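You operate a simulated robot arm through the tools that you are given. There is no shell and no other tool. Be economical: measure what you need, move in short steps, check, and stop when the job is done.

The job below is to be done with a simulated two-armed robot. You get a single attempt, and the scene is never put back.

TASK
Take the pink press block and put it in the grey big steel mug. Then put the scouring pad on the tank table top. Then fetch the pink cloth and set it on the low rack top. Then open the fridge door. Do these in the order given.

Only the result counts: the job must be done as asked and must still hold three seconds after the hand-in. Knocking over, shifting, dropping, spilling or breaking anything else fails it. Flat cloth is picked up by pressing the open fingertips on it (5 to 10 N) and closing them slowly along it; thin cloth reads only 2 to 8 mm in the jaws.

THE ROBOT
Two 7-joint arms with two-finger parallel grippers on one trunk, on a base that drives. Base frame: it is fixed to the floor where the robot stands at the start and does not move with it; the origin is under the middle of the robot, x ahead of it, y to its left, z up; the surface under the hand at the start is at about z = 800. Readings come in mm, rad, newtons and seconds.
The left shoulder is at the start at [60, 189, 1203], the right one opposite. With the tool pointing down near the work surface each hand reaches from about 100 to 640 mm from the robot's upright axis, wherever it stands, measured 20 degrees to its own side. Places, roughly: big steel mug (22x17x16 cm) [400, 100, 900]; fridge door [-3000, -1000, 600]; low rack top [-400, -1300, 700]; pink cloth (6x9x3 cm) [600, 200, 800]; pink press block (5x5x5 cm) [500, 0, 800]; scouring pad (10x7x4 cm) [600, -200, 800]; tank table top [-1200, 2100, 800]. Payload 3.43 kg a hand.
The TCP of each hand is the grasp point between the finger pads, 30 mm short of the fingertips. In the tool frame z runs along the fingers and y along their closing line. The gripper opens to 94 mm. The fingers are 28 mm wide and 10 mm thick; the gripper's body (50 by 96 mm) begins 55 mm behind the TCP.
Orientation is told as [roll, pitch, yaw] about the base's x, y, z axes, in that order, counted from this pose: with the fingers straight down and closing along the base's y, the tool's x points along the base's -x, its y along +y and its z along -z.

THE INTERFACE
- The arms move only by the tool play_rows. It takes "left_moves", "right_moves" or both (then of equal length, played together; a hand with none holds still); each is one flat list of numbers, 6 for each row, row after row: the shift along the base's x, y, z in units of 200 mm (1.0 is 200 mm), then the turn, a rotation vector about the base's x, y, z in units of 90 degrees (1.0 is 90 degrees). In form: [dx, dy, dz, rx, ry, rz, dx, dy, dz, rx, ry, rz, ...]. A call has 1 to 8 rows; each row is the pose to reach, as a shift and turn from the pose commanded when the call began. "left_gripper" and "right_gripper" are, for a hand that has rows, the finger opening in mm, from 0 to 94, set as the call begins (left out, the last holds). A call with a number of a shift or a turn outside -1 to 1 is refused whole. Rows are played at 5 a second. More than 50 mm and 0.15 rad between two rows, or a gripper value outside its range, and nothing of the call is played. Where a pose cannot be reached the arm comes as near as it can. A force on the tool above 40 N (or 10 N above the force at the start of the call, whichever is more), or a blocked arm, ends the call early, and 0.2 s more pass. The fingers move at their own pace (about 153 mm/s each) and stop on an object; they squeeze with about 32 N. The grip force told is the motor's: it shows also when the fingers shut on nothing. Time passes only in rows, and 0.2 s behind the last, so rows that repeat a pose let the fingers close. The reply holds the time, the measured pose of the TCP, the force on the tool along the base axes, the opening and the grip force, in the units named above and with some noise, with the torque about the TCP (base axes, N m) and any sound that the robot's microphone picked up, and new pictures: "show" is both (left out), scene, wrist or none (wrist: the cameras of the hands that moved).
- Cameras (640 x 400 px; columns grow to the right, rows downward): "scene" is now at [8.7, 14.5, 1745.4]; the picture's right is [0.21, -0.98, 0.00], its down [-0.81, -0.18, -0.56] and it looks along [0.55, 0.12, -0.83] (base axes); focal length 257 px, centre (320, 200). "left" rides on the left gripper at [76, -14, -102] in its tool frame; the picture's right is [0.18, 0.98, 0.00], its down [-0.75, 0.14, -0.64] and it looks along [-0.63, 0.12, 0.77] (tool axes); focal length 243 px, centre (320, 200). "right" rides on the right gripper at [76, 14, -103] in its tool frame; the picture's right is [-0.18, 0.98, 0.00], its down [-0.75, -0.14, -0.64] and it looks along [-0.63, -0.12, 0.77] (tool axes); focal length 243 px, centre (320, 200). There is no depth. A picture from a camera that has moved, and an enlarged one, comes with that camera's place and axes in the base frame and with its lens.
- slide_trunk(by): slides the trunk up (or, below 0, down) by that many mm; the arms and the scene camera ride with it, the base frame stays. It gives what a move gives, with no picture.
- roll_base(legs): drives the robot by 1 to 6 legs, each [ahead, left, turn to the left] in mm, mm and rad, along the robot's own axes; the way and the turn of a leg run together, so that a leg with both is an arc; at most 1500 mm and 3.142 rad a leg. The arms and the cameras ride along, it lands a little off, and it stops where it bumps. It gives what a move gives, and a new picture of the scene camera.
- head_to(pan, tilt): turns the head with the scene camera to pan (to the left, within 1.501 rad either way) and tilt (down, from -0.506 to 1.204), counted from straight ahead of the robot. It gives what a move gives, and a new picture of the scene camera.
- enlarge(camera, box): a new picture of the part [left, top, right, bottom] of that camera's present view, enlarged. No time passes.
- job_done(): hands the job in; it is judged then, once.

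Work in short steps. Places have to be worked out from the pictures, the camera data and where the tool is seen: move nearer, look again, correct. Check each grasp and each placing, and mend what went wrong. You have 165 turns and 260 pictures in all, those below and enlarged ones among them. Open the grippers and draw the arms clear of the work before you hand the job in, unless the task says otherwise; then end with one line.

The tools are called as a command line: name --argument value ..., lists and objects as JSON in quotes. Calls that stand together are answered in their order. play_rows: Moves the arms, as the interface text tells. Its arguments: {"type":"object","properties":{"left_moves":{"type":"array","items":{"type":"number"}},"left_gripper":{"type":"number"},"right_moves":{"type":"array","items":{"type":"number"}},"right_gripper":{"type":"number"},"show":{"type":"string","enum":["both","scene","wrist","none"]}},"required":[]} The other tools are called the same way: slide_trunk (by) slides the trunk up or down; roll_base (legs) drives the base; head_to (pan, tilt) turns the head that bears the scene camera; enlarge (camera, box) takes an enlarged picture of a part of a camera's view; job_done () hands the job in.

At the start:

```text
t: 0.0
left_eef_pos: [383.3, 152.0, 1172.6]
left_tcp_rot: [0.001, 0.0, 0.0]
left_force: [-0.1, 0.2, -0.2]
left_moment: [-0.01, 0.01, 0.01]
left_gripper_width: 94.0
left_grip_force: 0.3
right_eef_pos: [318.7, -142.8, 1147.1]
right_tcp_rot: [0.0, 0.001, -0.001]
right_force: [-0.2, -0.1, 0.6]
right_moment: [0.0, 0.01, 0.0]
right_gripper_width: 93.8
right_grip_force: 0.1
trunk travel left (down, up): [-875.0, 115.0]
robot x, y, heading: [-0.7, -2.7, -0.0]
head pan, tilt: [0.213, 0.974]
```

scene: 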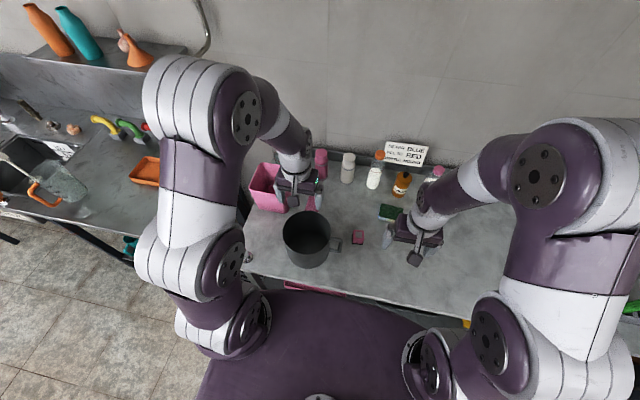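
right: 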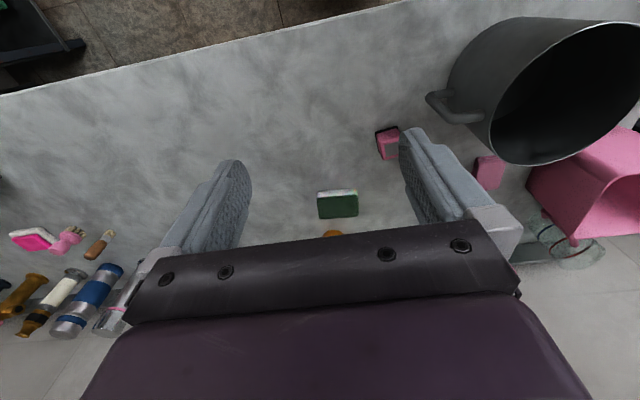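
left: 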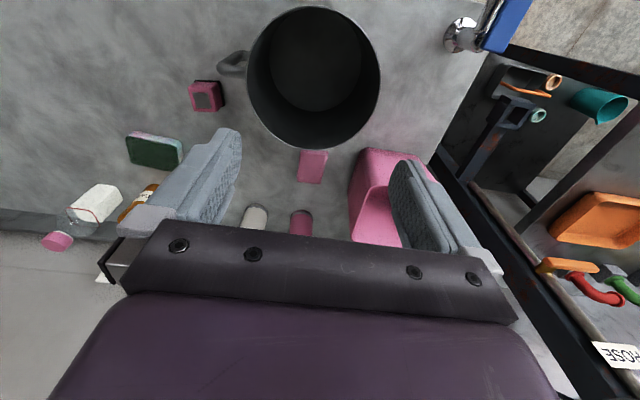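

The pictures show the mug, the pink block beside it, the green pad and pink items. I enlarge to see the details and the sign.

enlarge --camera "scene" --box '[240, 130, 460, 290]'

enlarge --camera "left" --box '[40, 40, 440, 290]'

```text
2.50 times, centred on (350, 210) of scene
camera zoom: at [8.7, 14.5, 1745.4], right [0.21, -0.98, 0.0], down [-0.81, -0.18, -0.56], along [0.55, 0.12, -0.83], focal length 643 px, centre (245, 175)
```

zoom: 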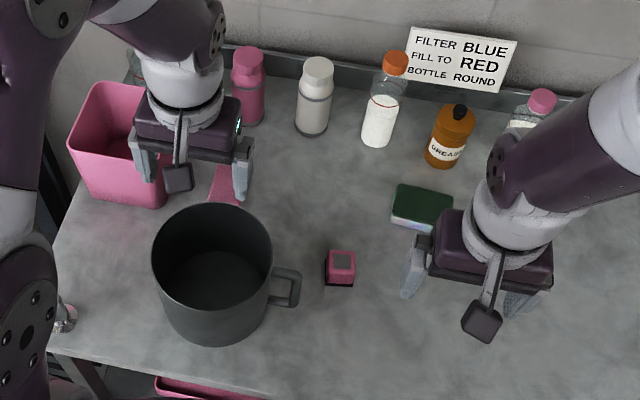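

```text
1.60 times, centred on (240, 165) of left
camera zoom: at [308.1, 137.0, 1275.3], right [-0.18, 0.98, 0.0], down [0.75, 0.14, 0.64], along [0.63, 0.12, -0.77], focal length 388 px, centre (448, 256)
```

zoom: 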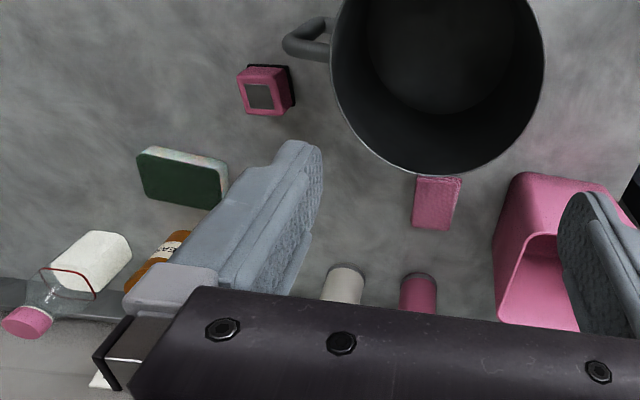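

Two rays put the block's top at about (470, -34, 850), with the mug handle clear of the left fingers. I move the left hand above the block and the right hand aside.

play_rows --left_moves '[0.087, -0.186, 0, 0, 0, 0, 0.174, -0.372, 0, 0, 0, 0, 0.261, -0.558, 0, 0, 0, 0, 0.348, -0.744, 0, 0, 0, 0, 0.435, -0.93, 0, 0, 0, 0, 0.435, -0.93, -0.24, 0, 0, 0, 0.435, -0.93, -0.48, 0, 0, 0, 0.435, -0.93, -0.7, 0, 0, 0]' --right_moves '[0, -0.2, 0, 0, 0, 0, 0, -0.4, 0, 0, 0, 0, 0, -0.6, 0, 0, 0, 0, 0, -0.7, 0, 0, 0, 0, 0, -0.7, 0, 0, 0, 0, 0, -0.7, 0, 0, 0, 0, 0, -0.7, 0, 0, 0, 0, 0, -0.7, 0, 0, 0, 0]' --left_gripper 94

```text
t: 1.8
left_eef_pos: [471.1, -36.1, 1032.4]
left_tcp_rot: [0.0, -0.001, 0.001]
left_force: [0.1, -0.2, -0.6]
left_moment: [0.0, -0.01, 0.03]
left_gripper_width: 94.0
left_grip_force: 0.1
right_eef_pos: [316.8, -283.3, 1147.7]
right_tcp_rot: [-0.002, 0.0, 0.001]
right_force: [-0.3, -0.5, -0.2]
right_moment: [0.0, 0.03, -0.01]
right_gripper_width: 94.1
right_grip_force: 0.0
trunk travel left (down, up): [-875.0, 115.0]
robot x, y, heading: [-1.6, -0.1, 0.001]
head pan, tilt: [0.213, 0.974]
camera scene: at [9.8, 13.9, 1745.5], right [0.21, -0.98, 0.0], down [-0.81, -0.17, -0.56], along [0.55, 0.12, -0.83], focal length 257 px, centre (320, 200)
camera right: at [241.1, -268.9, 1250.0], right [0.18, 0.98, 0.0], down [0.75, -0.14, 0.64], along [0.63, -0.12, -0.77], focal length 243 px, centre (320, 200)
camera left: at [394.3, -50.9, 1135.8], right [-0.18, 0.98, 0.0], down [0.75, 0.14, 0.64], along [0.63, 0.12, -0.77], focal length 243 px, centre (320, 200)
```

scene: 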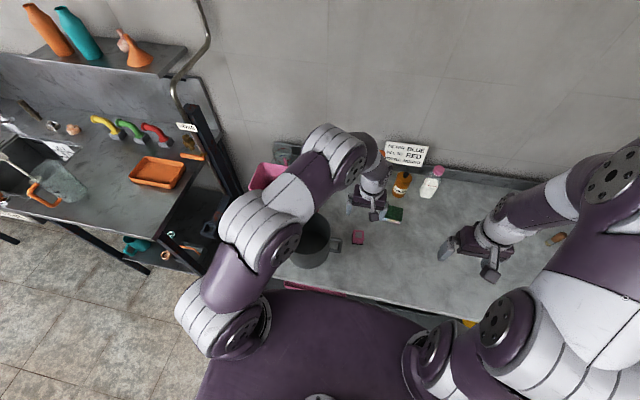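
right: 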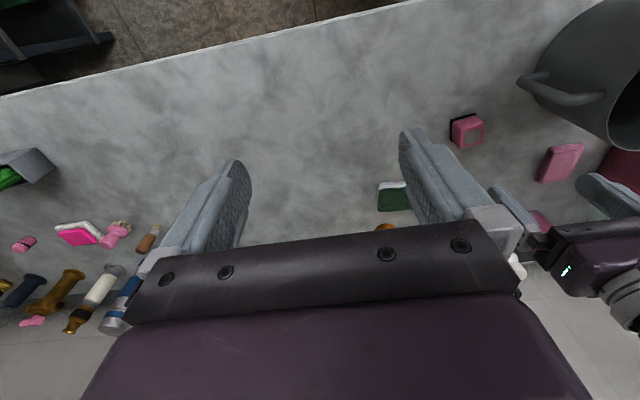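
left: 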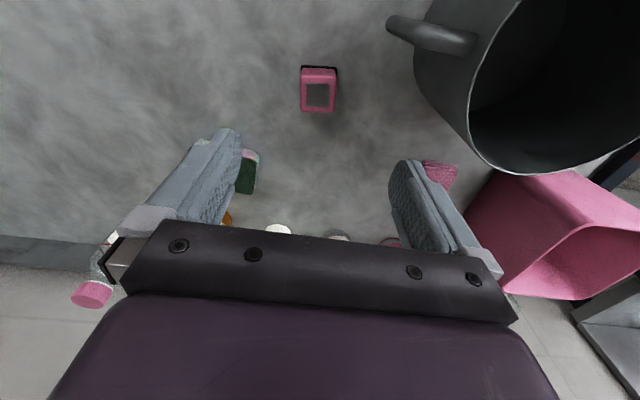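

The block appears at about (475, -35), turned about +0.19 rad. I turn the left hand to match and go down, leaving the fingers open.

play_rows --left_moves '[0.02, 0.005, -0.2, 0, 0, 0.06, 0.02, 0.005, -0.4, 0, 0, 0.12, 0.02, 0.005, -0.6, 0, 0, 0.12, 0.02, 0.005, -0.7, 0, 0, 0.12]' --show "both"

```text
t: 2.8
left_eef_pos: [474.9, -33.3, 891.6]
left_tcp_rot: [0.001, 0.0, 0.189]
left_force: [0.3, 0.7, -0.3]
left_moment: [0.01, -0.02, 0.01]
left_gripper_width: 94.0
left_grip_force: 0.0
right_eef_pos: [317.1, -282.2, 1147.7]
right_tcp_rot: [0.001, -0.001, 0.0]
right_force: [0.2, 0.4, 0.1]
right_moment: [-0.01, -0.01, -0.01]
right_gripper_width: 93.9
right_grip_force: 0.0
trunk travel left (down, up): [-875.0, 115.0]
robot x, y, heading: [1.7, -1.5, 0.004]
head pan, tilt: [0.213, 0.974]
camera scene: at [9.3, 14.3, 1745.4], right [0.21, -0.98, 0.0], down [-0.81, -0.18, -0.56], along [0.55, 0.12, -0.83], focal length 257 px, centre (320, 200)
camera left: at [404.2, -62.5, 994.8], right [-0.37, 0.93, 0.0], down [0.71, 0.28, 0.64], along [0.6, 0.23, -0.77], focal length 243 px, centre (320, 200)
```

scene: 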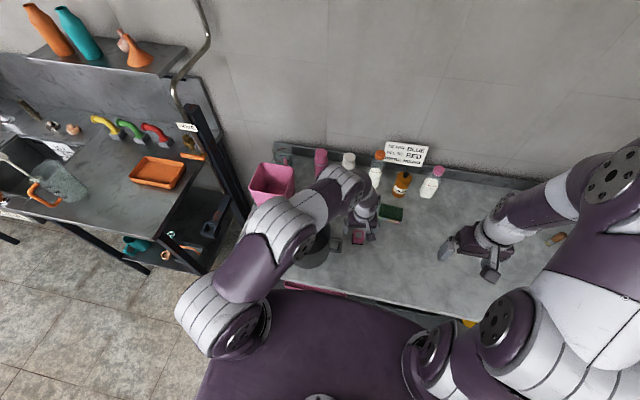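
left: 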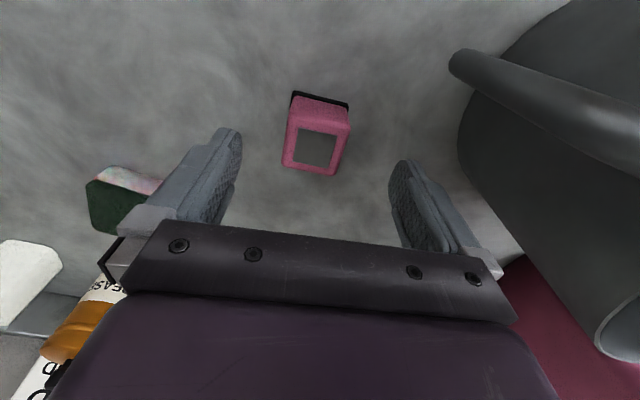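

The block's centre is now at about (469, -39). I correct a little, go down to z≈838 and close.

play_rows --left_moves '[-0.025, -0.025, -0.13, 0, 0, 0.02, -0.025, -0.025, -0.265, 0, 0, 0.03, -0.025, -0.025, -0.265, 0, 0, 0.03]' --show "wrist"

play_rows --left_moves '[0, 0, 0, 0, 0, 0, 0, 0, 0, 0, 0, 0, 0, 0, 0, 0, 0, 0]' --left_gripper 30 --show "wrist"

```text
t: 3.6
left_eef_pos: [469.8, -37.4, 839.9]
left_tcp_rot: [0.001, 0.001, 0.236]
left_force: [0.4, 1.1, 0.4]
left_moment: [0.02, -0.01, -0.01]
left_gripper_width: 93.9
left_grip_force: 0.1
right_eef_pos: [316.8, -283.3, 1147.4]
right_tcp_rot: [-0.001, 0.0, 0.0]
right_force: [-0.1, -0.3, 0.4]
right_moment: [0.0, 0.01, 0.01]
right_gripper_width: 94.2
right_grip_force: 0.2
trunk travel left (down, up): [-875.0, 115.0]
robot x, y, heading: [-4.3, -2.8, 0.001]
head pan, tilt: [0.213, 0.974]
camera left: at [399.1, -70.0, 943.0], right [-0.41, 0.91, 0.0], down [0.7, 0.31, 0.64], along [0.59, 0.26, -0.77], focal length 243 px, centre (320, 200)
```

left: 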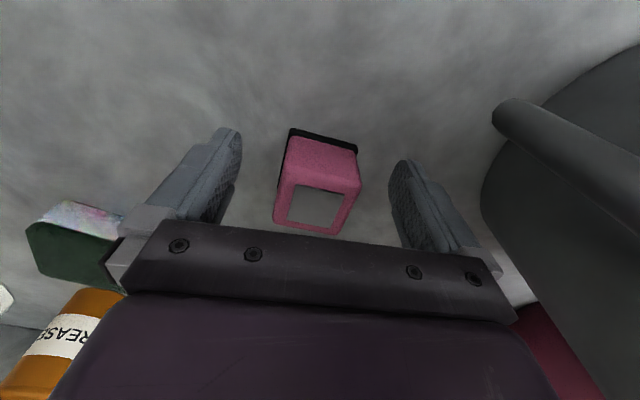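

```text
t: 4.4
left_eef_pos: [469.7, -38.2, 840.9]
left_tcp_rot: [-0.001, 0.001, 0.236]
left_force: [0.0, -1.3, 0.0]
left_moment: [-0.01, -0.06, 0.01]
left_gripper_width: 45.7
left_grip_force: 32.2
right_eef_pos: [317.1, -282.6, 1147.7]
right_tcp_rot: [0.0, 0.0, 0.001]
right_force: [0.0, 0.3, 0.3]
right_moment: [0.0, -0.04, 0.03]
right_gripper_width: 94.2
right_grip_force: 0.0
trunk travel left (down, up): [-875.0, 115.0]
robot x, y, heading: [1.7, 0.4, -0.001]
head pan, tilt: [0.213, 0.974]
camera left: at [399.4, -70.2, 943.0], right [-0.41, 0.91, 0.0], down [0.7, 0.31, 0.64], along [0.59, 0.26, -0.77], focal length 243 px, centre (320, 200)
```

left: 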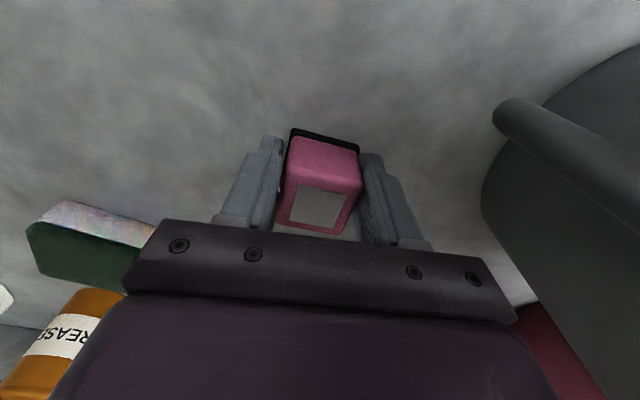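

The block is gripped (45.7 mm). I lift it straight up in short rows.

play_rows --left_moves '[0, 0, 0.1, 0, 0, 0, 0, 0, 0.3, 0, 0, 0, 0, 0, 0.5, 0, 0, 0, 0, 0, 0.74, 0, 0, 0, 0, 0, 0.98, 0, 0, 0]'

```text
t: 5.6
left_eef_pos: [472.6, -38.7, 1035.3]
left_tcp_rot: [0.0, 0.0, 0.234]
left_force: [-0.2, 0.7, -0.5]
left_moment: [-0.01, 0.02, 0.0]
left_gripper_width: 45.8
left_grip_force: 31.8
right_eef_pos: [316.6, -283.3, 1147.3]
right_tcp_rot: [0.001, -0.001, 0.0]
right_force: [0.1, -0.4, -0.4]
right_moment: [0.04, -0.02, -0.02]
right_gripper_width: 93.9
right_grip_force: 0.1
trunk travel left (down, up): [-875.0, 115.0]
robot x, y, heading: [-0.9, -2.2, -0.002]
head pan, tilt: [0.213, 0.974]
camera scene: at [7.3, 14.6, 1745.3], right [0.21, -0.98, 0.0], down [-0.81, -0.18, -0.56], along [0.55, 0.12, -0.83], focal length 257 px, centre (320, 200)
camera left: at [400.8, -70.8, 1138.8], right [-0.41, 0.91, 0.0], down [0.7, 0.31, 0.64], along [0.59, 0.26, -0.77], focal length 243 px, centre (320, 200)
```

scene: 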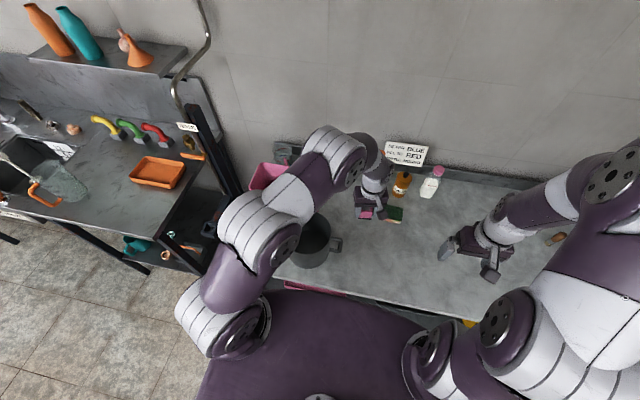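
left: 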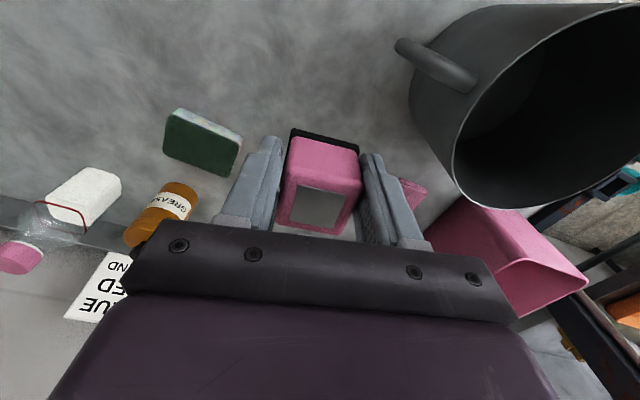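

The block is held and raised. The mug's rim centre works out at (387, 144) with the rim at z≈962; I carry the block over it, slightly ahead of centre so the wrist camera stays clear.

play_rows --left_moves '[0, 0, 0.15, 0, 0, 0, -0.07, 0.19, 0.15, 0, 0, -0.05, -0.14, 0.38, 0.15, 0, 0, -0.1, -0.21, 0.57, 0.15, 0, 0, -0.15, -0.28, 0.76, 0.15, 0, 0, -0.15, -0.35, 0.92, 0.15, 0, 0, -0.15, -0.35, 0.92, 0.15, 0, 0, -0.15]'

```text
t: 7.2
left_eef_pos: [401.7, 145.5, 1067.1]
left_tcp_rot: [0.0, 0.001, 0.001]
left_force: [0.0, -0.8, -1.5]
left_moment: [0.01, -0.03, 0.0]
left_gripper_width: 45.4
left_grip_force: 32.1
right_eef_pos: [316.7, -284.3, 1146.8]
right_tcp_rot: [0.0, 0.0, 0.001]
right_force: [-0.1, -0.4, -0.5]
right_moment: [-0.02, 0.01, -0.01]
right_gripper_width: 93.9
right_grip_force: 0.0
trunk travel left (down, up): [-875.0, 115.0]
robot x, y, heading: [3.3, -0.3, -0.002]
head pan, tilt: [0.213, 0.974]
camera scene: at [9.0, 13.6, 1745.4], right [0.21, -0.98, 0.0], down [-0.81, -0.17, -0.56], along [0.55, 0.12, -0.83], focal length 257 px, centre (320, 200)
camera left: at [325.9, 130.1, 1169.5], right [-0.18, 0.98, 0.0], down [0.75, 0.14, 0.64], along [0.63, 0.12, -0.77], focal length 243 px, centre (320, 200)
```

scene: 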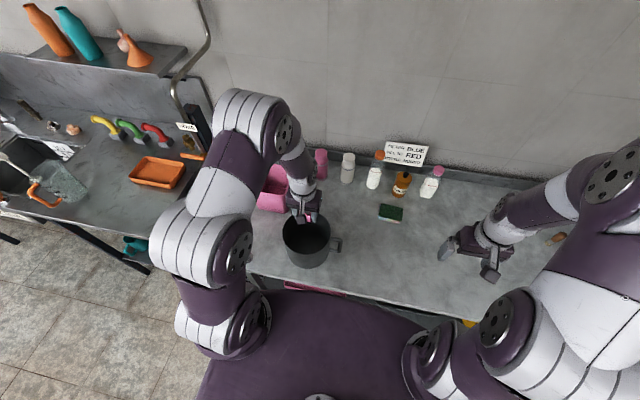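
left: 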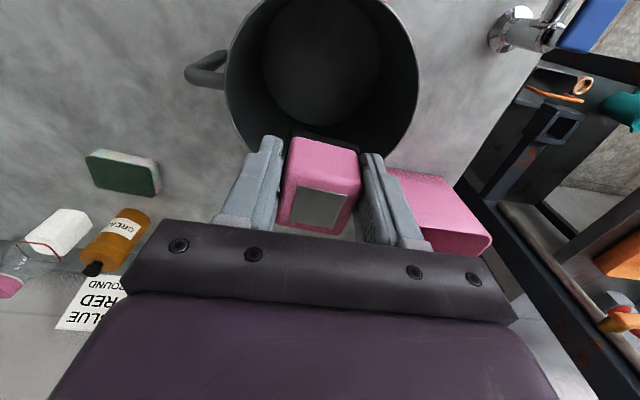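

The mug's opening is around (382, 143). I shift slightly back and lower the block into the mug.

play_rows --left_moves '[-0.04, 0, -0.2, 0, 0, 0, -0.04, 0, -0.4, 0, 0, 0, -0.04, 0, -0.55, 0, 0, 0]'

```text
t: 8.0
left_eef_pos: [393.9, 145.6, 955.8]
left_tcp_rot: [-0.001, 0.0, -0.001]
left_force: [-0.2, -0.2, -1.8]
left_moment: [-0.02, 0.0, 0.04]
left_gripper_width: 45.7
left_grip_force: 31.9
right_eef_pos: [317.4, -282.5, 1147.5]
right_tcp_rot: [-0.001, 0.0, 0.001]
right_force: [-0.2, -0.4, 0.3]
right_moment: [0.01, 0.01, 0.0]
right_gripper_width: 94.0
right_grip_force: 0.2
trunk travel left (down, up): [-875.0, 115.0]
robot x, y, heading: [-1.0, 0.2, -0.003]
head pan, tilt: [0.213, 0.974]
camera scene: at [9.3, 14.8, 1745.4], right [0.21, -0.98, 0.0], down [-0.81, -0.18, -0.56], along [0.55, 0.12, -0.83], focal length 257 px, centre (320, 200)
camera left: at [317.4, 130.7, 1058.8], right [-0.18, 0.98, 0.0], down [0.75, 0.14, 0.64], along [0.63, 0.12, -0.77], focal length 243 px, centre (320, 200)
```

scene: 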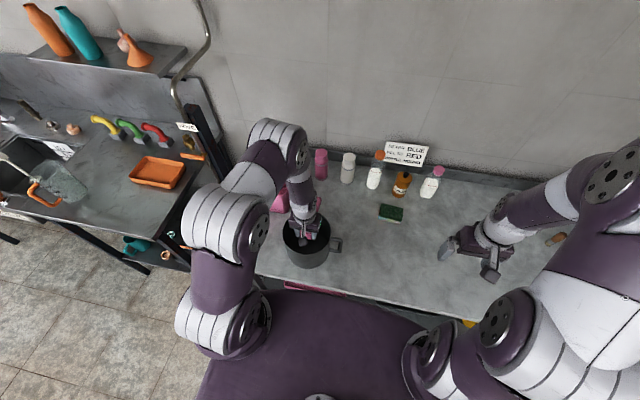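
left: 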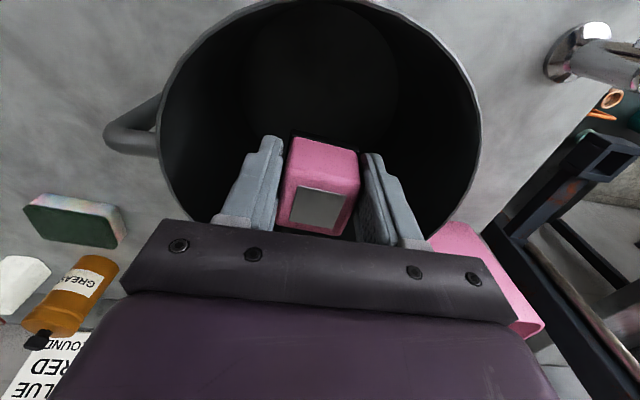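

The opening is centred well around the gripper. I lower further to z≈868, watching the force.

play_rows --left_moves '[-0.02, -0.01, -0.15, 0, 0, 0, -0.02, -0.01, -0.3, 0, 0, 0, -0.02, -0.01, -0.44, 0, 0, 0]' --show "wrist"

```text
t: 8.8
left_eef_pos: [387.2, 142.9, 869.5]
left_tcp_rot: [0.001, 0.001, -0.002]
left_force: [-0.2, 0.1, -1.6]
left_moment: [0.0, 0.01, 0.04]
left_gripper_width: 45.6
left_grip_force: 32.3
right_eef_pos: [316.9, -283.2, 1147.4]
right_tcp_rot: [0.002, 0.0, 0.0]
right_force: [0.0, -0.3, -0.6]
right_moment: [-0.02, -0.03, 0.02]
right_gripper_width: 94.3
right_grip_force: 0.0
trunk travel left (down, up): [-875.0, 115.0]
robot x, y, heading: [0.4, -0.4, -0.003]
head pan, tilt: [0.213, 0.974]
camera left: at [311.2, 128.3, 971.5], right [-0.18, 0.98, 0.0], down [0.75, 0.14, 0.64], along [0.63, 0.12, -0.77], focal length 243 px, centre (320, 200)
```

left: 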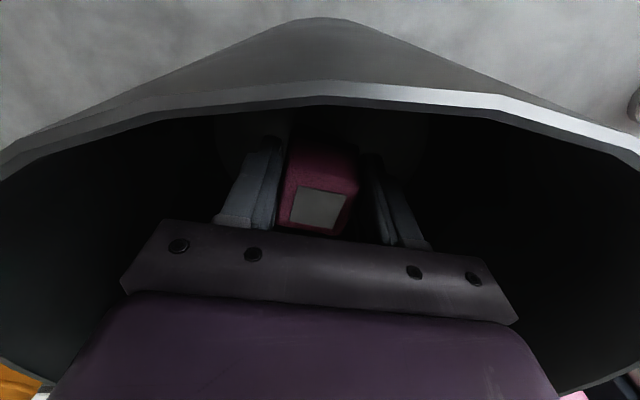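

The camera is just above the rim. I ease forward and down a little and open to let the block settle.

play_rows --left_moves '[0.05, 0, -0.05, 0, 0, 0, 0.05, 0, -0.08, 0, 0, 0]' --show "none"

play_rows --left_moves '[0, 0, 0, 0, 0, 0, 0, 0, 0, 0, 0, 0, 0, 0, 0, 0, 0, 0, -0.05, 0, 0.15, 0, 0, 0, -0.05, 0, 0.35, 0, 0, 0, -0.05, 0, 0.55, 0, 0, 0, -0.05, 0, 0.78, 0, 0, 0, -0.05, 0, 1.0, 0, 0, 0]' --left_gripper 66

```text
t: 9.4
left_eef_pos: [398.3, 142.1, 852.1]
left_tcp_rot: [0.001, 0.0, 0.0]
left_force: [-0.5, -0.7, -1.8]
left_moment: [0.03, 0.0, 0.01]
left_gripper_width: 45.5
left_grip_force: 32.0
right_eef_pos: [318.0, -283.9, 1146.6]
right_tcp_rot: [-0.001, 0.001, 0.0]
right_force: [-0.1, 0.5, -0.8]
right_moment: [0.0, 0.0, 0.0]
right_gripper_width: 93.9
right_grip_force: 0.1
trunk travel left (down, up): [-875.0, 115.0]
robot x, y, heading: [0.9, -1.8, -0.002]
head pan, tilt: [0.213, 0.974]
```

```text
t: 11.2
left_eef_pos: [387.1, 142.8, 1052.2]
left_tcp_rot: [0.0, -0.001, 0.0]
left_force: [0.2, 0.5, -0.2]
left_moment: [-0.01, 0.03, 0.03]
left_gripper_width: 66.2
left_grip_force: 0.1
right_eef_pos: [315.4, -283.3, 1147.6]
right_tcp_rot: [-0.001, 0.0, -0.001]
right_force: [-0.4, -0.1, -0.6]
right_moment: [-0.02, 0.01, 0.01]
right_gripper_width: 93.8
right_grip_force: 0.0
trunk travel left (down, up): [-875.0, 115.0]
robot x, y, heading: [-0.7, 4.0, -0.0]
head pan, tilt: [0.213, 0.974]
camera scene: at [7.1, 14.3, 1745.3], right [0.21, -0.98, 0.0], down [-0.81, -0.18, -0.56], along [0.55, 0.12, -0.83], focal length 257 px, centre (320, 200)
camera left: at [311.1, 128.4, 1155.6], right [-0.18, 0.98, 0.0], down [0.75, 0.14, 0.64], along [0.63, 0.12, -0.77], focal length 243 px, centre (320, 200)
```

scene: 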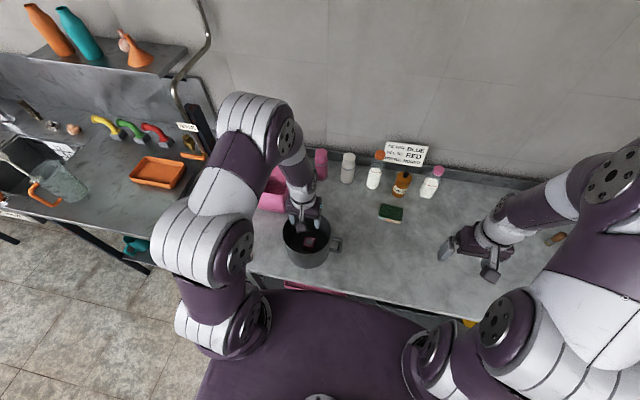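
left: 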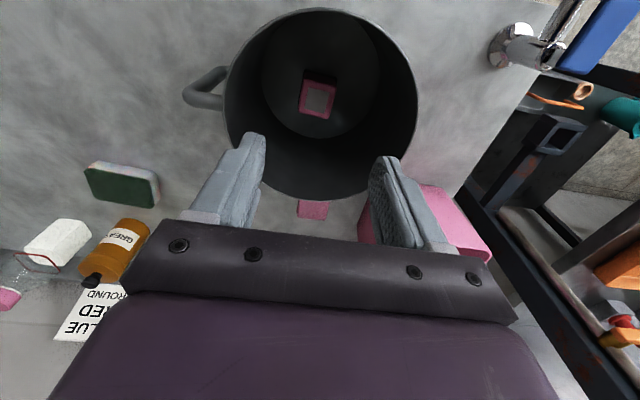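

The block lies inside the mug. Next the pad, near (607, -148, 835): I draw the left hand up and aside, and bring the right hand toward it while turning it so the jaws close along x.

play_rows --left_moves '[0, 0.1, 0.1, 0, 0, 0, -0.05, 0.2, 0.2, 0, 0, 0, -0.1, 0.3, 0.3, 0, 0, 0, -0.15, 0.4, 0.4, 0, 0, 0, -0.2, 0.4, 0.5, 0, 0, 0, -0.2, 0.4, 0.5, 0, 0, 0, -0.2, 0.4, 0.5, 0, 0, 0, -0.2, 0.4, 0.5, 0, 0, 0]' --right_moves '[0.12, 0.06, 0, 0, 0, -0.09, 0.24, 0.12, 0, 0, 0, -0.18, 0.36, 0.18, 0, 0, 0, -0.27, 0.48, 0.24, 0, 0, 0, -0.36, 0.6, 0.3, 0, 0, 0, -0.45, 0.72, 0.36, 0, 0, 0, -0.54, 0.84, 0.42, 0, 0, 0, -0.63, 0.96, 0.48, 0, 0, 0, -0.72]' --right_gripper 94

```text
t: 13.0
left_eef_pos: [348.2, 224.0, 1152.0]
left_tcp_rot: [0.001, 0.001, 0.0]
left_force: [-0.8, -0.1, 0.2]
left_moment: [0.01, -0.01, -0.01]
left_gripper_width: 66.1
left_grip_force: 0.1
right_eef_pos: [510.1, -187.0, 1146.2]
right_tcp_rot: [-0.002, 0.0, -1.135]
right_force: [1.1, -0.5, 0.2]
right_moment: [-0.01, 0.02, -0.03]
right_gripper_width: 93.7
right_grip_force: 0.0
trunk travel left (down, up): [-875.0, 115.0]
robot x, y, heading: [-2.0, 1.0, -0.002]
head pan, tilt: [0.213, 0.974]
camera scene: at [9.4, 14.7, 1745.4], right [0.21, -0.98, 0.0], down [-0.81, -0.18, -0.56], along [0.55, 0.12, -0.83], focal length 257 px, centre (320, 200)
camera right: at [490.3, -111.5, 1249.0], right [0.97, 0.25, 0.0], down [0.19, -0.74, 0.64], along [0.16, -0.62, -0.77], focal length 243 px, centre (320, 200)
camera left: at [273.0, 208.9, 1254.1], right [-0.18, 0.98, 0.0], down [0.75, 0.14, 0.64], along [0.63, 0.12, -0.77], focal length 243 px, centre (320, 200)
```

scene: 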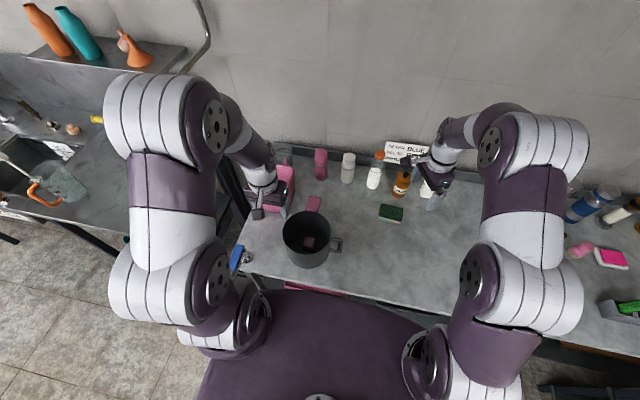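
right: 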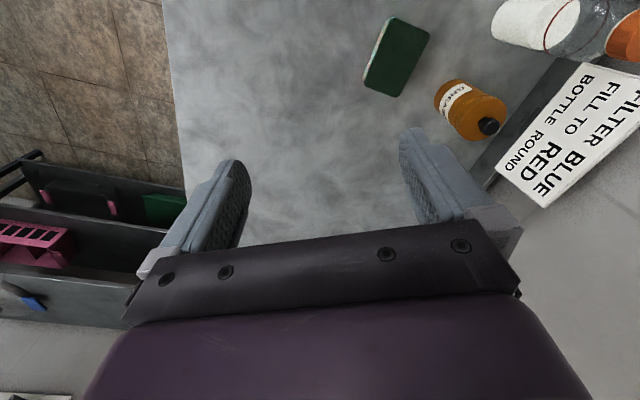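
left: 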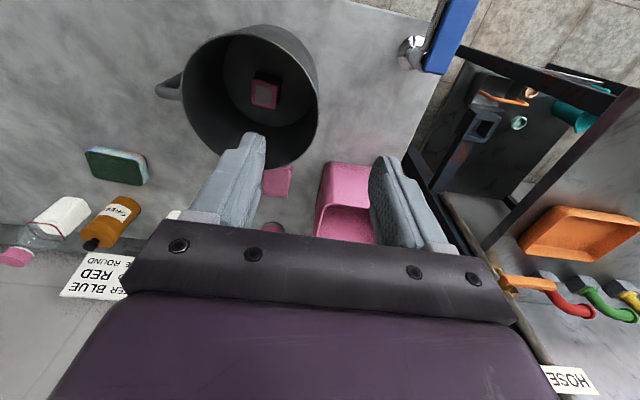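

The pad's corners work out to x 584–657, y -199…-107 (centre about (620, -153)), square with the base. I finish the turn and move above it, then partway down.

play_rows --right_moves '[0.1, 0.03, 0, 0, 0, -0.07, 0.2, 0.06, 0, 0, 0, -0.14, 0.3, 0.09, 0, 0, 0, -0.21, 0.4, 0.12, 0, 0, 0, -0.278, 0.5, 0.17, -0.1, 0, 0, -0.278, 0.55, 0.17, -0.3, 0, 0, -0.278, 0.55, 0.17, -0.5, 0, 0, -0.278, 0.55, 0.17, -0.7, 0, 0, -0.278]'

```text
t: 14.8
left_eef_pos: [349.0, 222.9, 1151.9]
left_tcp_rot: [0.0, 0.001, -0.001]
left_force: [-0.9, -0.9, 0.8]
left_moment: [-0.01, -0.02, 0.01]
left_gripper_width: 65.9
left_grip_force: 0.1
right_eef_pos: [621.1, -153.3, 1007.0]
right_tcp_rot: [0.001, 0.0, -1.567]
right_force: [0.2, 1.2, 0.0]
right_moment: [-0.02, 0.0, -0.03]
right_gripper_width: 93.8
right_grip_force: 0.1
right hand out of reach, approached as far as the arm can: row 3, 4, 5, 6, 7
trunk travel left (down, up): [-875.0, 115.0]
robot x, y, heading: [1.1, -0.4, -0.003]
head pan, tilt: [0.213, 0.974]
camera scene: at [9.8, 14.4, 1745.5], right [0.21, -0.98, 0.0], down [-0.81, -0.18, -0.56], along [0.55, 0.12, -0.83], focal length 257 px, centre (320, 200)
camera right: at [634.3, -75.8, 1110.1], right [0.98, -0.18, 0.0], down [-0.14, -0.75, 0.64], along [-0.12, -0.63, -0.77], focal length 243 px, centre (320, 200)
```

scene: 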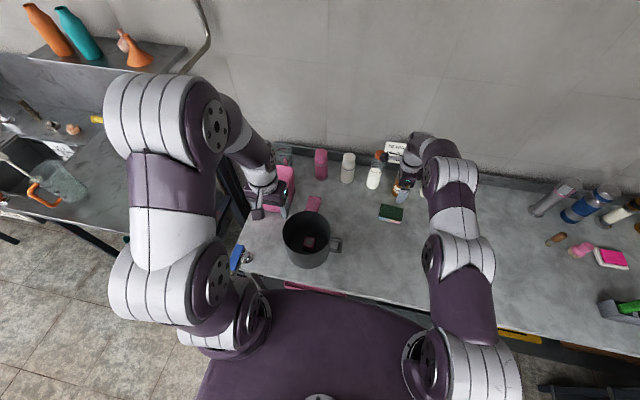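
right: 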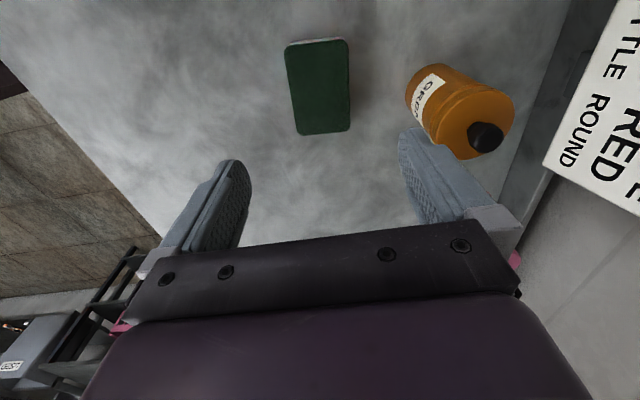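

The pad is centred at about (620, -150) and the grease bottle is ~38 mm clear of the fingers. I descend onto the pad with the jaws open.

play_rows --right_moves '[0, 0.01, -0.2, 0, 0, -0.04, 0, 0.01, -0.4, 0, 0, -0.04, 0, 0.01, -0.6, 0, 0, -0.04, 0, 0.01, -0.75, 0, 0, -0.04, 0, 0.01, -0.855, 0, 0, -0.04]'

```text
t: 16.1
left_eef_pos: [347.7, 223.9, 1151.8]
left_tcp_rot: [0.001, -0.003, 0.001]
left_force: [0.2, -0.8, 0.4]
left_moment: [0.0, -0.03, -0.04]
left_gripper_width: 65.9
left_grip_force: 0.0
right_eef_pos: [606.5, -150.2, 860.3]
right_tcp_rot: [0.028, 0.003, -1.633]
right_force: [-0.6, -2.0, 14.2]
right_moment: [-0.05, -0.67, -0.06]
right_gripper_width: 93.9
right_grip_force: 0.1
right hand out of reach, approached as far as the arm can: row 3, 4, 5
trunk travel left (down, up): [-875.0, 115.0]
robot x, y, heading: [-1.0, -0.6, 0.005]
head pan, tilt: [0.213, 0.974]
stopped in row 5 (right hand): the force on the tool passed its limit at 42 N (the readings are from after the stop); the commanded pose is now the measured one
camera scene: at [5.7, 14.8, 1745.4], right [0.21, -0.98, 0.0], down [-0.81, -0.18, -0.56], along [0.55, 0.12, -0.83], focal length 257 px, centre (320, 200)
camera right: at [621.4, -75.6, 962.8], right [0.97, -0.24, 0.03], down [-0.2, -0.74, 0.64], along [-0.13, -0.62, -0.77], focal length 243 px, centre (320, 200)
```

scene: 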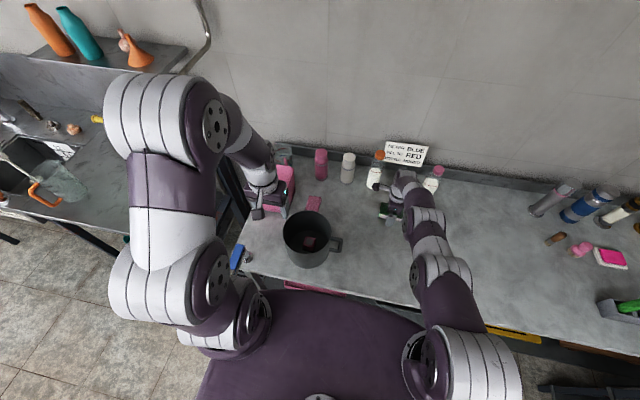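
right: 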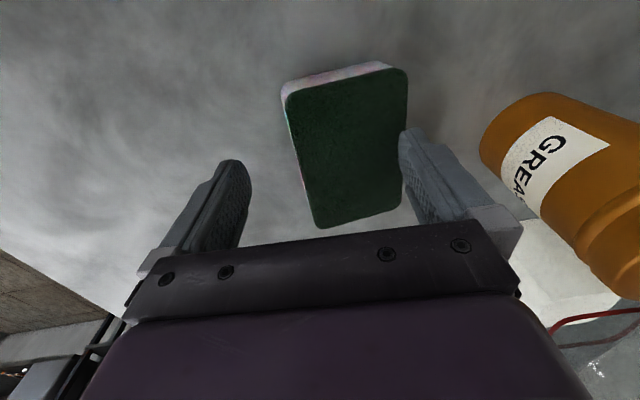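

The arm is at its limit here and an outer finger touched the pad's edge. I back the hand up, and raise the left one, before lowering the trunk to gain reach.

play_rows --right_moves '[0, 0, 0.2, 0, 0, 0, 0, 0, 0.4, 0, 0, 0, 0, 0, 0.6, 0, 0, 0, 0, 0, 0.8, 0, 0, 0, 0, 0, 1.0, 0, 0, 0]' --left_moves '[0, 0, 0.15, 0, 0, 0, 0, 0, 0.3, 0, 0, 0, 0, 0, 0.45, 0, 0, 0, 0, 0, 0.5, 0, 0, 0, 0, 0, 0.5, 0, 0, 0]' --show "wrist"

slide_trunk --by -130

```text
t: 17.3
left_eef_pos: [347.6, 223.9, 1251.6]
left_tcp_rot: [0.001, -0.002, 0.0]
left_force: [0.2, 0.7, -1.8]
left_moment: [0.01, -0.03, 0.01]
left_gripper_width: 65.9
left_grip_force: 0.1
right_eef_pos: [605.8, -151.9, 1055.9]
right_tcp_rot: [0.022, 0.003, -1.631]
right_force: [0.4, 0.6, 0.5]
right_moment: [-0.01, -0.02, 0.01]
right_gripper_width: 93.8
right_grip_force: 0.0
trunk travel left (down, up): [-875.0, 115.0]
robot x, y, heading: [-1.2, 2.0, -0.003]
head pan, tilt: [0.213, 0.974]
camera right: at [621.7, -77.3, 1159.0], right [0.97, -0.24, 0.02], down [-0.2, -0.74, 0.64], along [-0.14, -0.62, -0.77], focal length 243 px, centre (320, 200)
camera left: at [270.9, 208.8, 1354.5], right [-0.18, 0.98, 0.0], down [0.75, 0.14, 0.64], along [0.63, 0.12, -0.77], focal length 243 px, centre (320, 200)
```

right: 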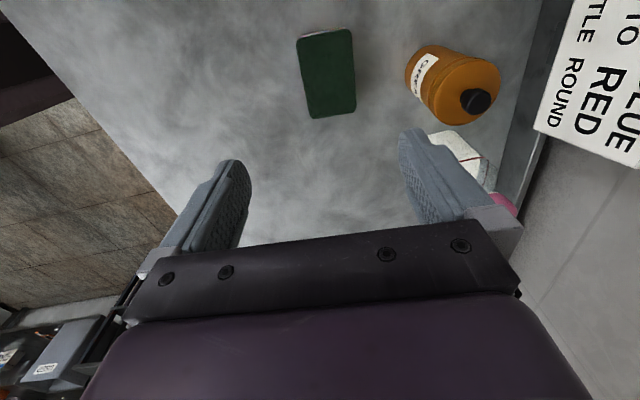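
left: 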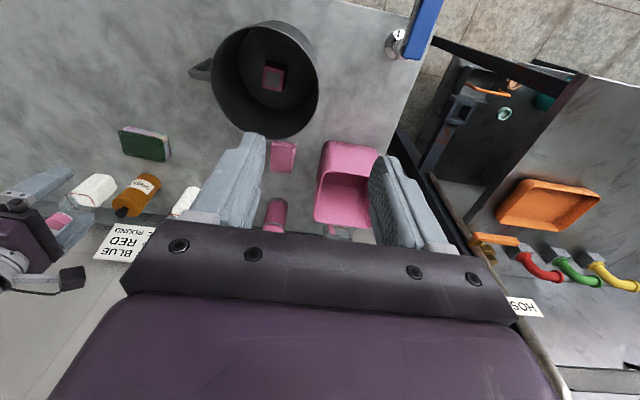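

```text
t: 18.8
left_eef_pos: [347.8, 224.2, 1121.1]
left_tcp_rot: [0.001, -0.001, 0.0]
left_force: [-0.3, 0.2, 0.1]
left_moment: [-0.02, -0.02, -0.01]
left_gripper_width: 65.9
left_grip_force: 0.1
right_eef_pos: [606.4, -152.3, 926.0]
right_tcp_rot: [0.02, 0.002, -1.63]
right_force: [-0.2, 0.0, -0.2]
right_moment: [0.01, -0.01, 0.0]
right_gripper_width: 94.1
right_grip_force: 0.1
trunk travel left (down, up): [-745.0, 245.0]
robot x, y, heading: [0.7, -1.0, 0.003]
head pan, tilt: [0.213, 0.974]
```

The trunk is lower and the pad still sits at about (619, -148). I centre over it, undo the slight tilt and go down to z≈880 for a look.

play_rows --right_moves '[0.035, 0.01, -0.06, -0.012, 0, 0.01, 0.07, 0.018, -0.12, -0.012, 0, 0.01, 0.07, 0.018, -0.23, -0.012, 0, 0.01, 0.07, 0.018, -0.23, -0.012, 0, 0.01]' --show "wrist"

```text
t: 19.8
left_eef_pos: [347.7, 223.0, 1122.0]
left_tcp_rot: [0.001, 0.0, 0.0]
left_force: [-0.5, -0.1, 0.0]
left_moment: [-0.01, -0.04, 0.01]
left_gripper_width: 66.1
left_grip_force: 0.0
right_eef_pos: [621.2, -148.6, 880.0]
right_tcp_rot: [0.022, -0.016, -1.613]
right_force: [-0.2, 0.4, -0.6]
right_moment: [0.0, 0.0, 0.04]
right_gripper_width: 94.2
right_grip_force: 0.0
trunk travel left (down, up): [-745.0, 245.0]
robot x, y, heading: [2.1, -2.9, 0.003]
head pan, tilt: [0.213, 0.974]
camera right: at [636.3, -71.8, 981.2], right [0.97, -0.23, 0.02], down [-0.19, -0.74, 0.65], along [-0.13, -0.64, -0.76], focal length 243 px, centre (320, 200)
```

right: 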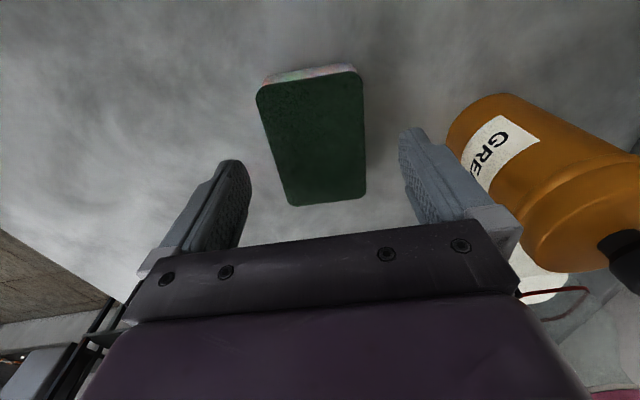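

Fingers straddle the pad with clearance to the bottle. I descend to z≈834.

play_rows --right_moves '[-0.01, 0, -0.1, 0, 0, 0, -0.01, 0, -0.2, 0, 0, 0, -0.01, 0, -0.23, 0, 0, 0]' --show "wrist"

```text
t: 20.6
left_eef_pos: [347.9, 223.5, 1119.8]
left_tcp_rot: [0.001, 0.0, 0.0]
left_force: [-0.5, -0.4, 0.5]
left_moment: [0.02, -0.01, -0.02]
left_gripper_width: 66.2
left_grip_force: 0.1
right_eef_pos: [618.7, -149.9, 832.9]
right_tcp_rot: [0.022, -0.017, -1.613]
right_force: [0.7, 0.7, -1.0]
right_moment: [0.01, 0.0, 0.0]
right_gripper_width: 94.0
right_grip_force: 0.0
trunk travel left (down, up): [-745.0, 245.0]
robot x, y, heading: [-1.7, -2.4, -0.004]
head pan, tilt: [0.213, 0.974]
camera right: at [633.7, -71.5, 934.0], right [0.97, -0.23, 0.02], down [-0.19, -0.74, 0.65], along [-0.13, -0.64, -0.76], focal length 243 px, centre (320, 200)
```

right: 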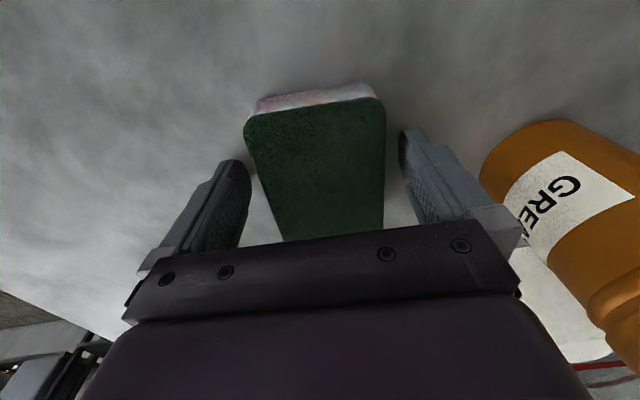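

The pad is between the fingers; I close.

play_rows --right_moves '[0, 0, 0, 0, 0, 0, 0, 0, 0, 0, 0, 0, 0, 0, 0, 0, 0, 0, 0, 0, 0, 0, 0, 0]' --right_gripper 45 --show "wrist"

```text
t: 21.6
left_eef_pos: [348.5, 223.7, 1120.3]
left_tcp_rot: [0.0, -0.001, 0.0]
left_force: [-1.2, 0.8, 0.0]
left_moment: [-0.02, -0.01, -0.03]
left_gripper_width: 65.8
left_grip_force: 0.1
right_eef_pos: [619.0, -148.8, 832.0]
right_tcp_rot: [0.021, -0.016, -1.614]
right_force: [-0.1, -0.4, 0.1]
right_moment: [0.02, 0.01, -0.01]
right_gripper_width: 67.6
right_grip_force: 32.2
trunk travel left (down, up): [-745.0, 245.0]
robot x, y, heading: [3.3, 2.5, -0.0]
head pan, tilt: [0.213, 0.974]
camera right: at [633.8, -71.6, 934.2], right [0.97, -0.23, 0.02], down [-0.19, -0.74, 0.65], along [-0.13, -0.64, -0.76], focal length 243 px, centre (320, 200)
```

right: 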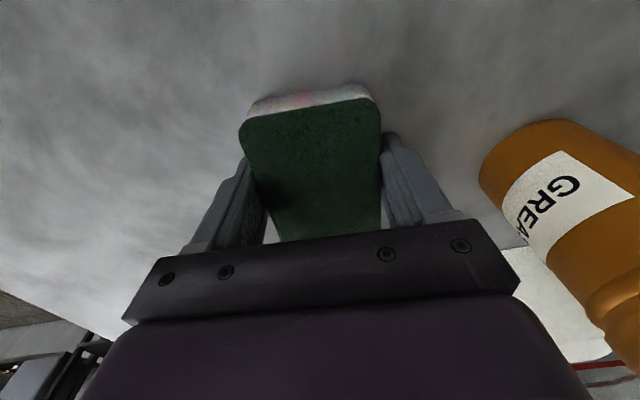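

Gripped at 67.6 mm. I lift, then draw the hand back over the near area.

play_rows --right_moves '[0, 0, 0.1, 0, 0, 0, 0, 0, 0.3, 0, 0, 0, 0, 0, 0.5, 0, 0, 0, 0, 0, 0.7, 0, 0, 0, 0, 0, 0.9, 0, 0, 0, -0.2, -0.05, 1.0, 0, 0, 0, -0.4, -0.1, 1.0, 0, 0, 0, -0.6, -0.15, 1.0, 0, 0, 0]' --show "both"

slide_trunk --by 130

head_to --pan 1.4 --tilt 0.5

```text
t: 23.4
left_eef_pos: [346.7, 223.1, 1121.5]
left_tcp_rot: [-0.001, -0.002, 0.001]
left_force: [0.5, -0.4, 0.4]
left_moment: [-0.02, -0.01, 0.03]
left_gripper_width: 65.9
left_grip_force: 0.0
right_eef_pos: [496.7, -181.3, 1036.6]
right_tcp_rot: [0.023, -0.015, -1.614]
right_force: [-0.2, -0.5, 0.5]
right_moment: [0.02, -0.02, 0.0]
right_gripper_width: 67.5
right_grip_force: 31.8
right hand out of reach, approached as far as the arm can: row 4, 5, 6
trunk travel left (down, up): [-745.0, 245.0]
robot x, y, heading: [1.1, 2.7, -0.001]
head pan, tilt: [0.213, 0.974]
camera scene: at [7.1, 14.0, 1615.4], right [0.21, -0.98, 0.0], down [-0.81, -0.17, -0.56], along [0.55, 0.12, -0.83], focal length 257 px, centre (320, 200)
camera right: at [511.6, -102.9, 1137.0], right [0.97, -0.23, 0.03], down [-0.19, -0.74, 0.65], along [-0.13, -0.64, -0.76], focal length 243 px, centre (320, 200)
```

scene: 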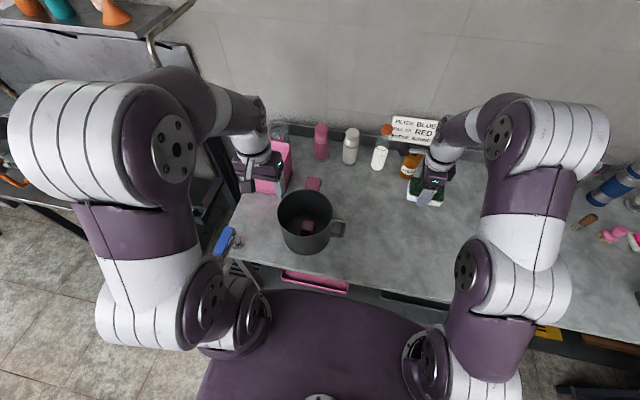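
right: 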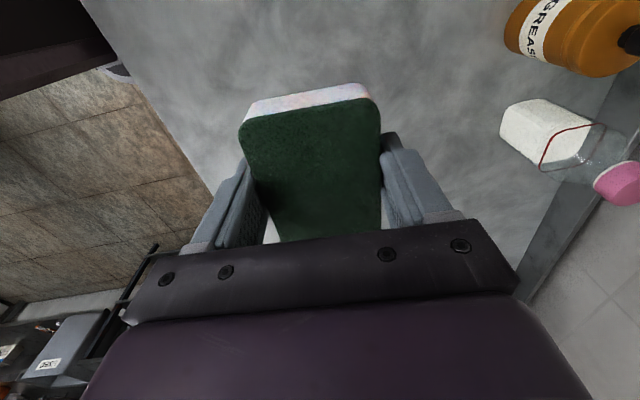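

```text
t: 25.0
left_eef_pos: [347.9, 223.8, 1250.7]
left_tcp_rot: [0.0, -0.002, 0.0]
left_force: [0.4, -0.4, 0.8]
left_moment: [0.0, -0.01, 0.02]
left_gripper_width: 65.8
left_grip_force: 0.0
right_eef_pos: [498.5, -180.7, 1164.8]
right_tcp_rot: [0.021, -0.017, -1.613]
right_force: [0.8, 0.8, -0.5]
right_moment: [0.02, -0.03, 0.0]
right_gripper_width: 67.4
right_grip_force: 31.8
trunk travel left (down, up): [-875.0, 115.0]
robot x, y, heading: [2.8, -4.6, -0.001]
head pan, tilt: [0.213, 0.974]
```

```text
t: 26.4
left_eef_pos: [347.3, 223.7, 1251.0]
left_tcp_rot: [0.001, 0.002, 0.0]
left_force: [-0.2, 0.8, 0.3]
left_moment: [0.01, 0.01, 0.01]
left_gripper_width: 66.2
left_grip_force: 0.0
right_eef_pos: [498.4, -179.9, 1165.4]
right_tcp_rot: [0.02, -0.014, -1.614]
right_force: [0.0, -0.8, -0.4]
right_moment: [-0.01, -0.04, -0.04]
right_gripper_width: 67.6
right_grip_force: 32.0
trunk travel left (down, up): [-875.0, 115.0]
robot x, y, heading: [2.1, -1.1, 0.003]
head pan, tilt: [1.4, 0.499]
camera scene: at [-45.2, 89.0, 1784.7], right [0.99, -0.17, 0.0], down [-0.08, -0.47, -0.88], along [0.15, 0.86, -0.48], focal length 257 px, centre (320, 200)
```

scene: 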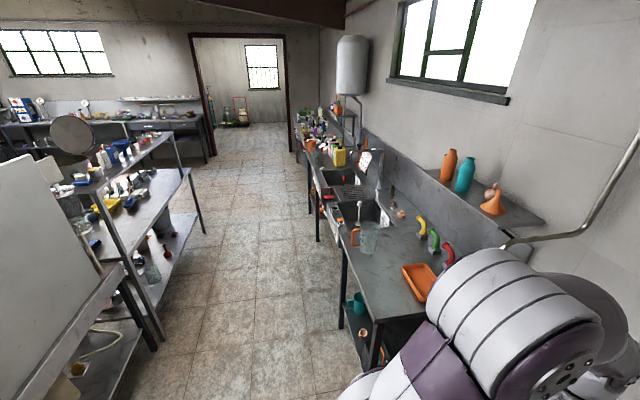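

The tank table should appear near pixel (132, 202). I enlarge that part and look to the left-rear.

enlarge --camera "scene" --box '[0, 80, 240, 400]'

```text
1.25 times, centred on (120, 240) of scene
camera zoom: at [-45.2, 89.0, 1784.7], right [0.99, -0.17, 0.0], down [-0.08, -0.47, -0.88], along [0.15, 0.86, -0.48], focal length 322 px, centre (570, 150)
```

zoom: 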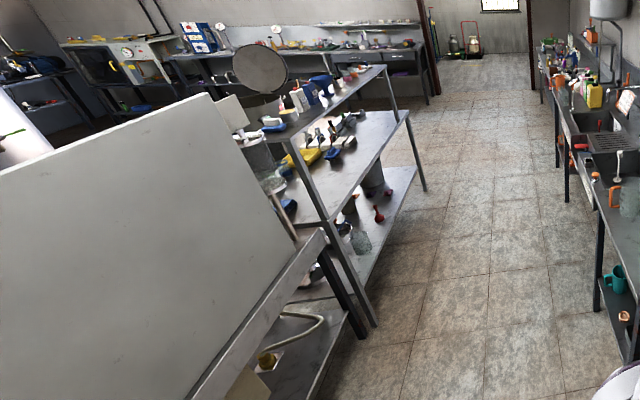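

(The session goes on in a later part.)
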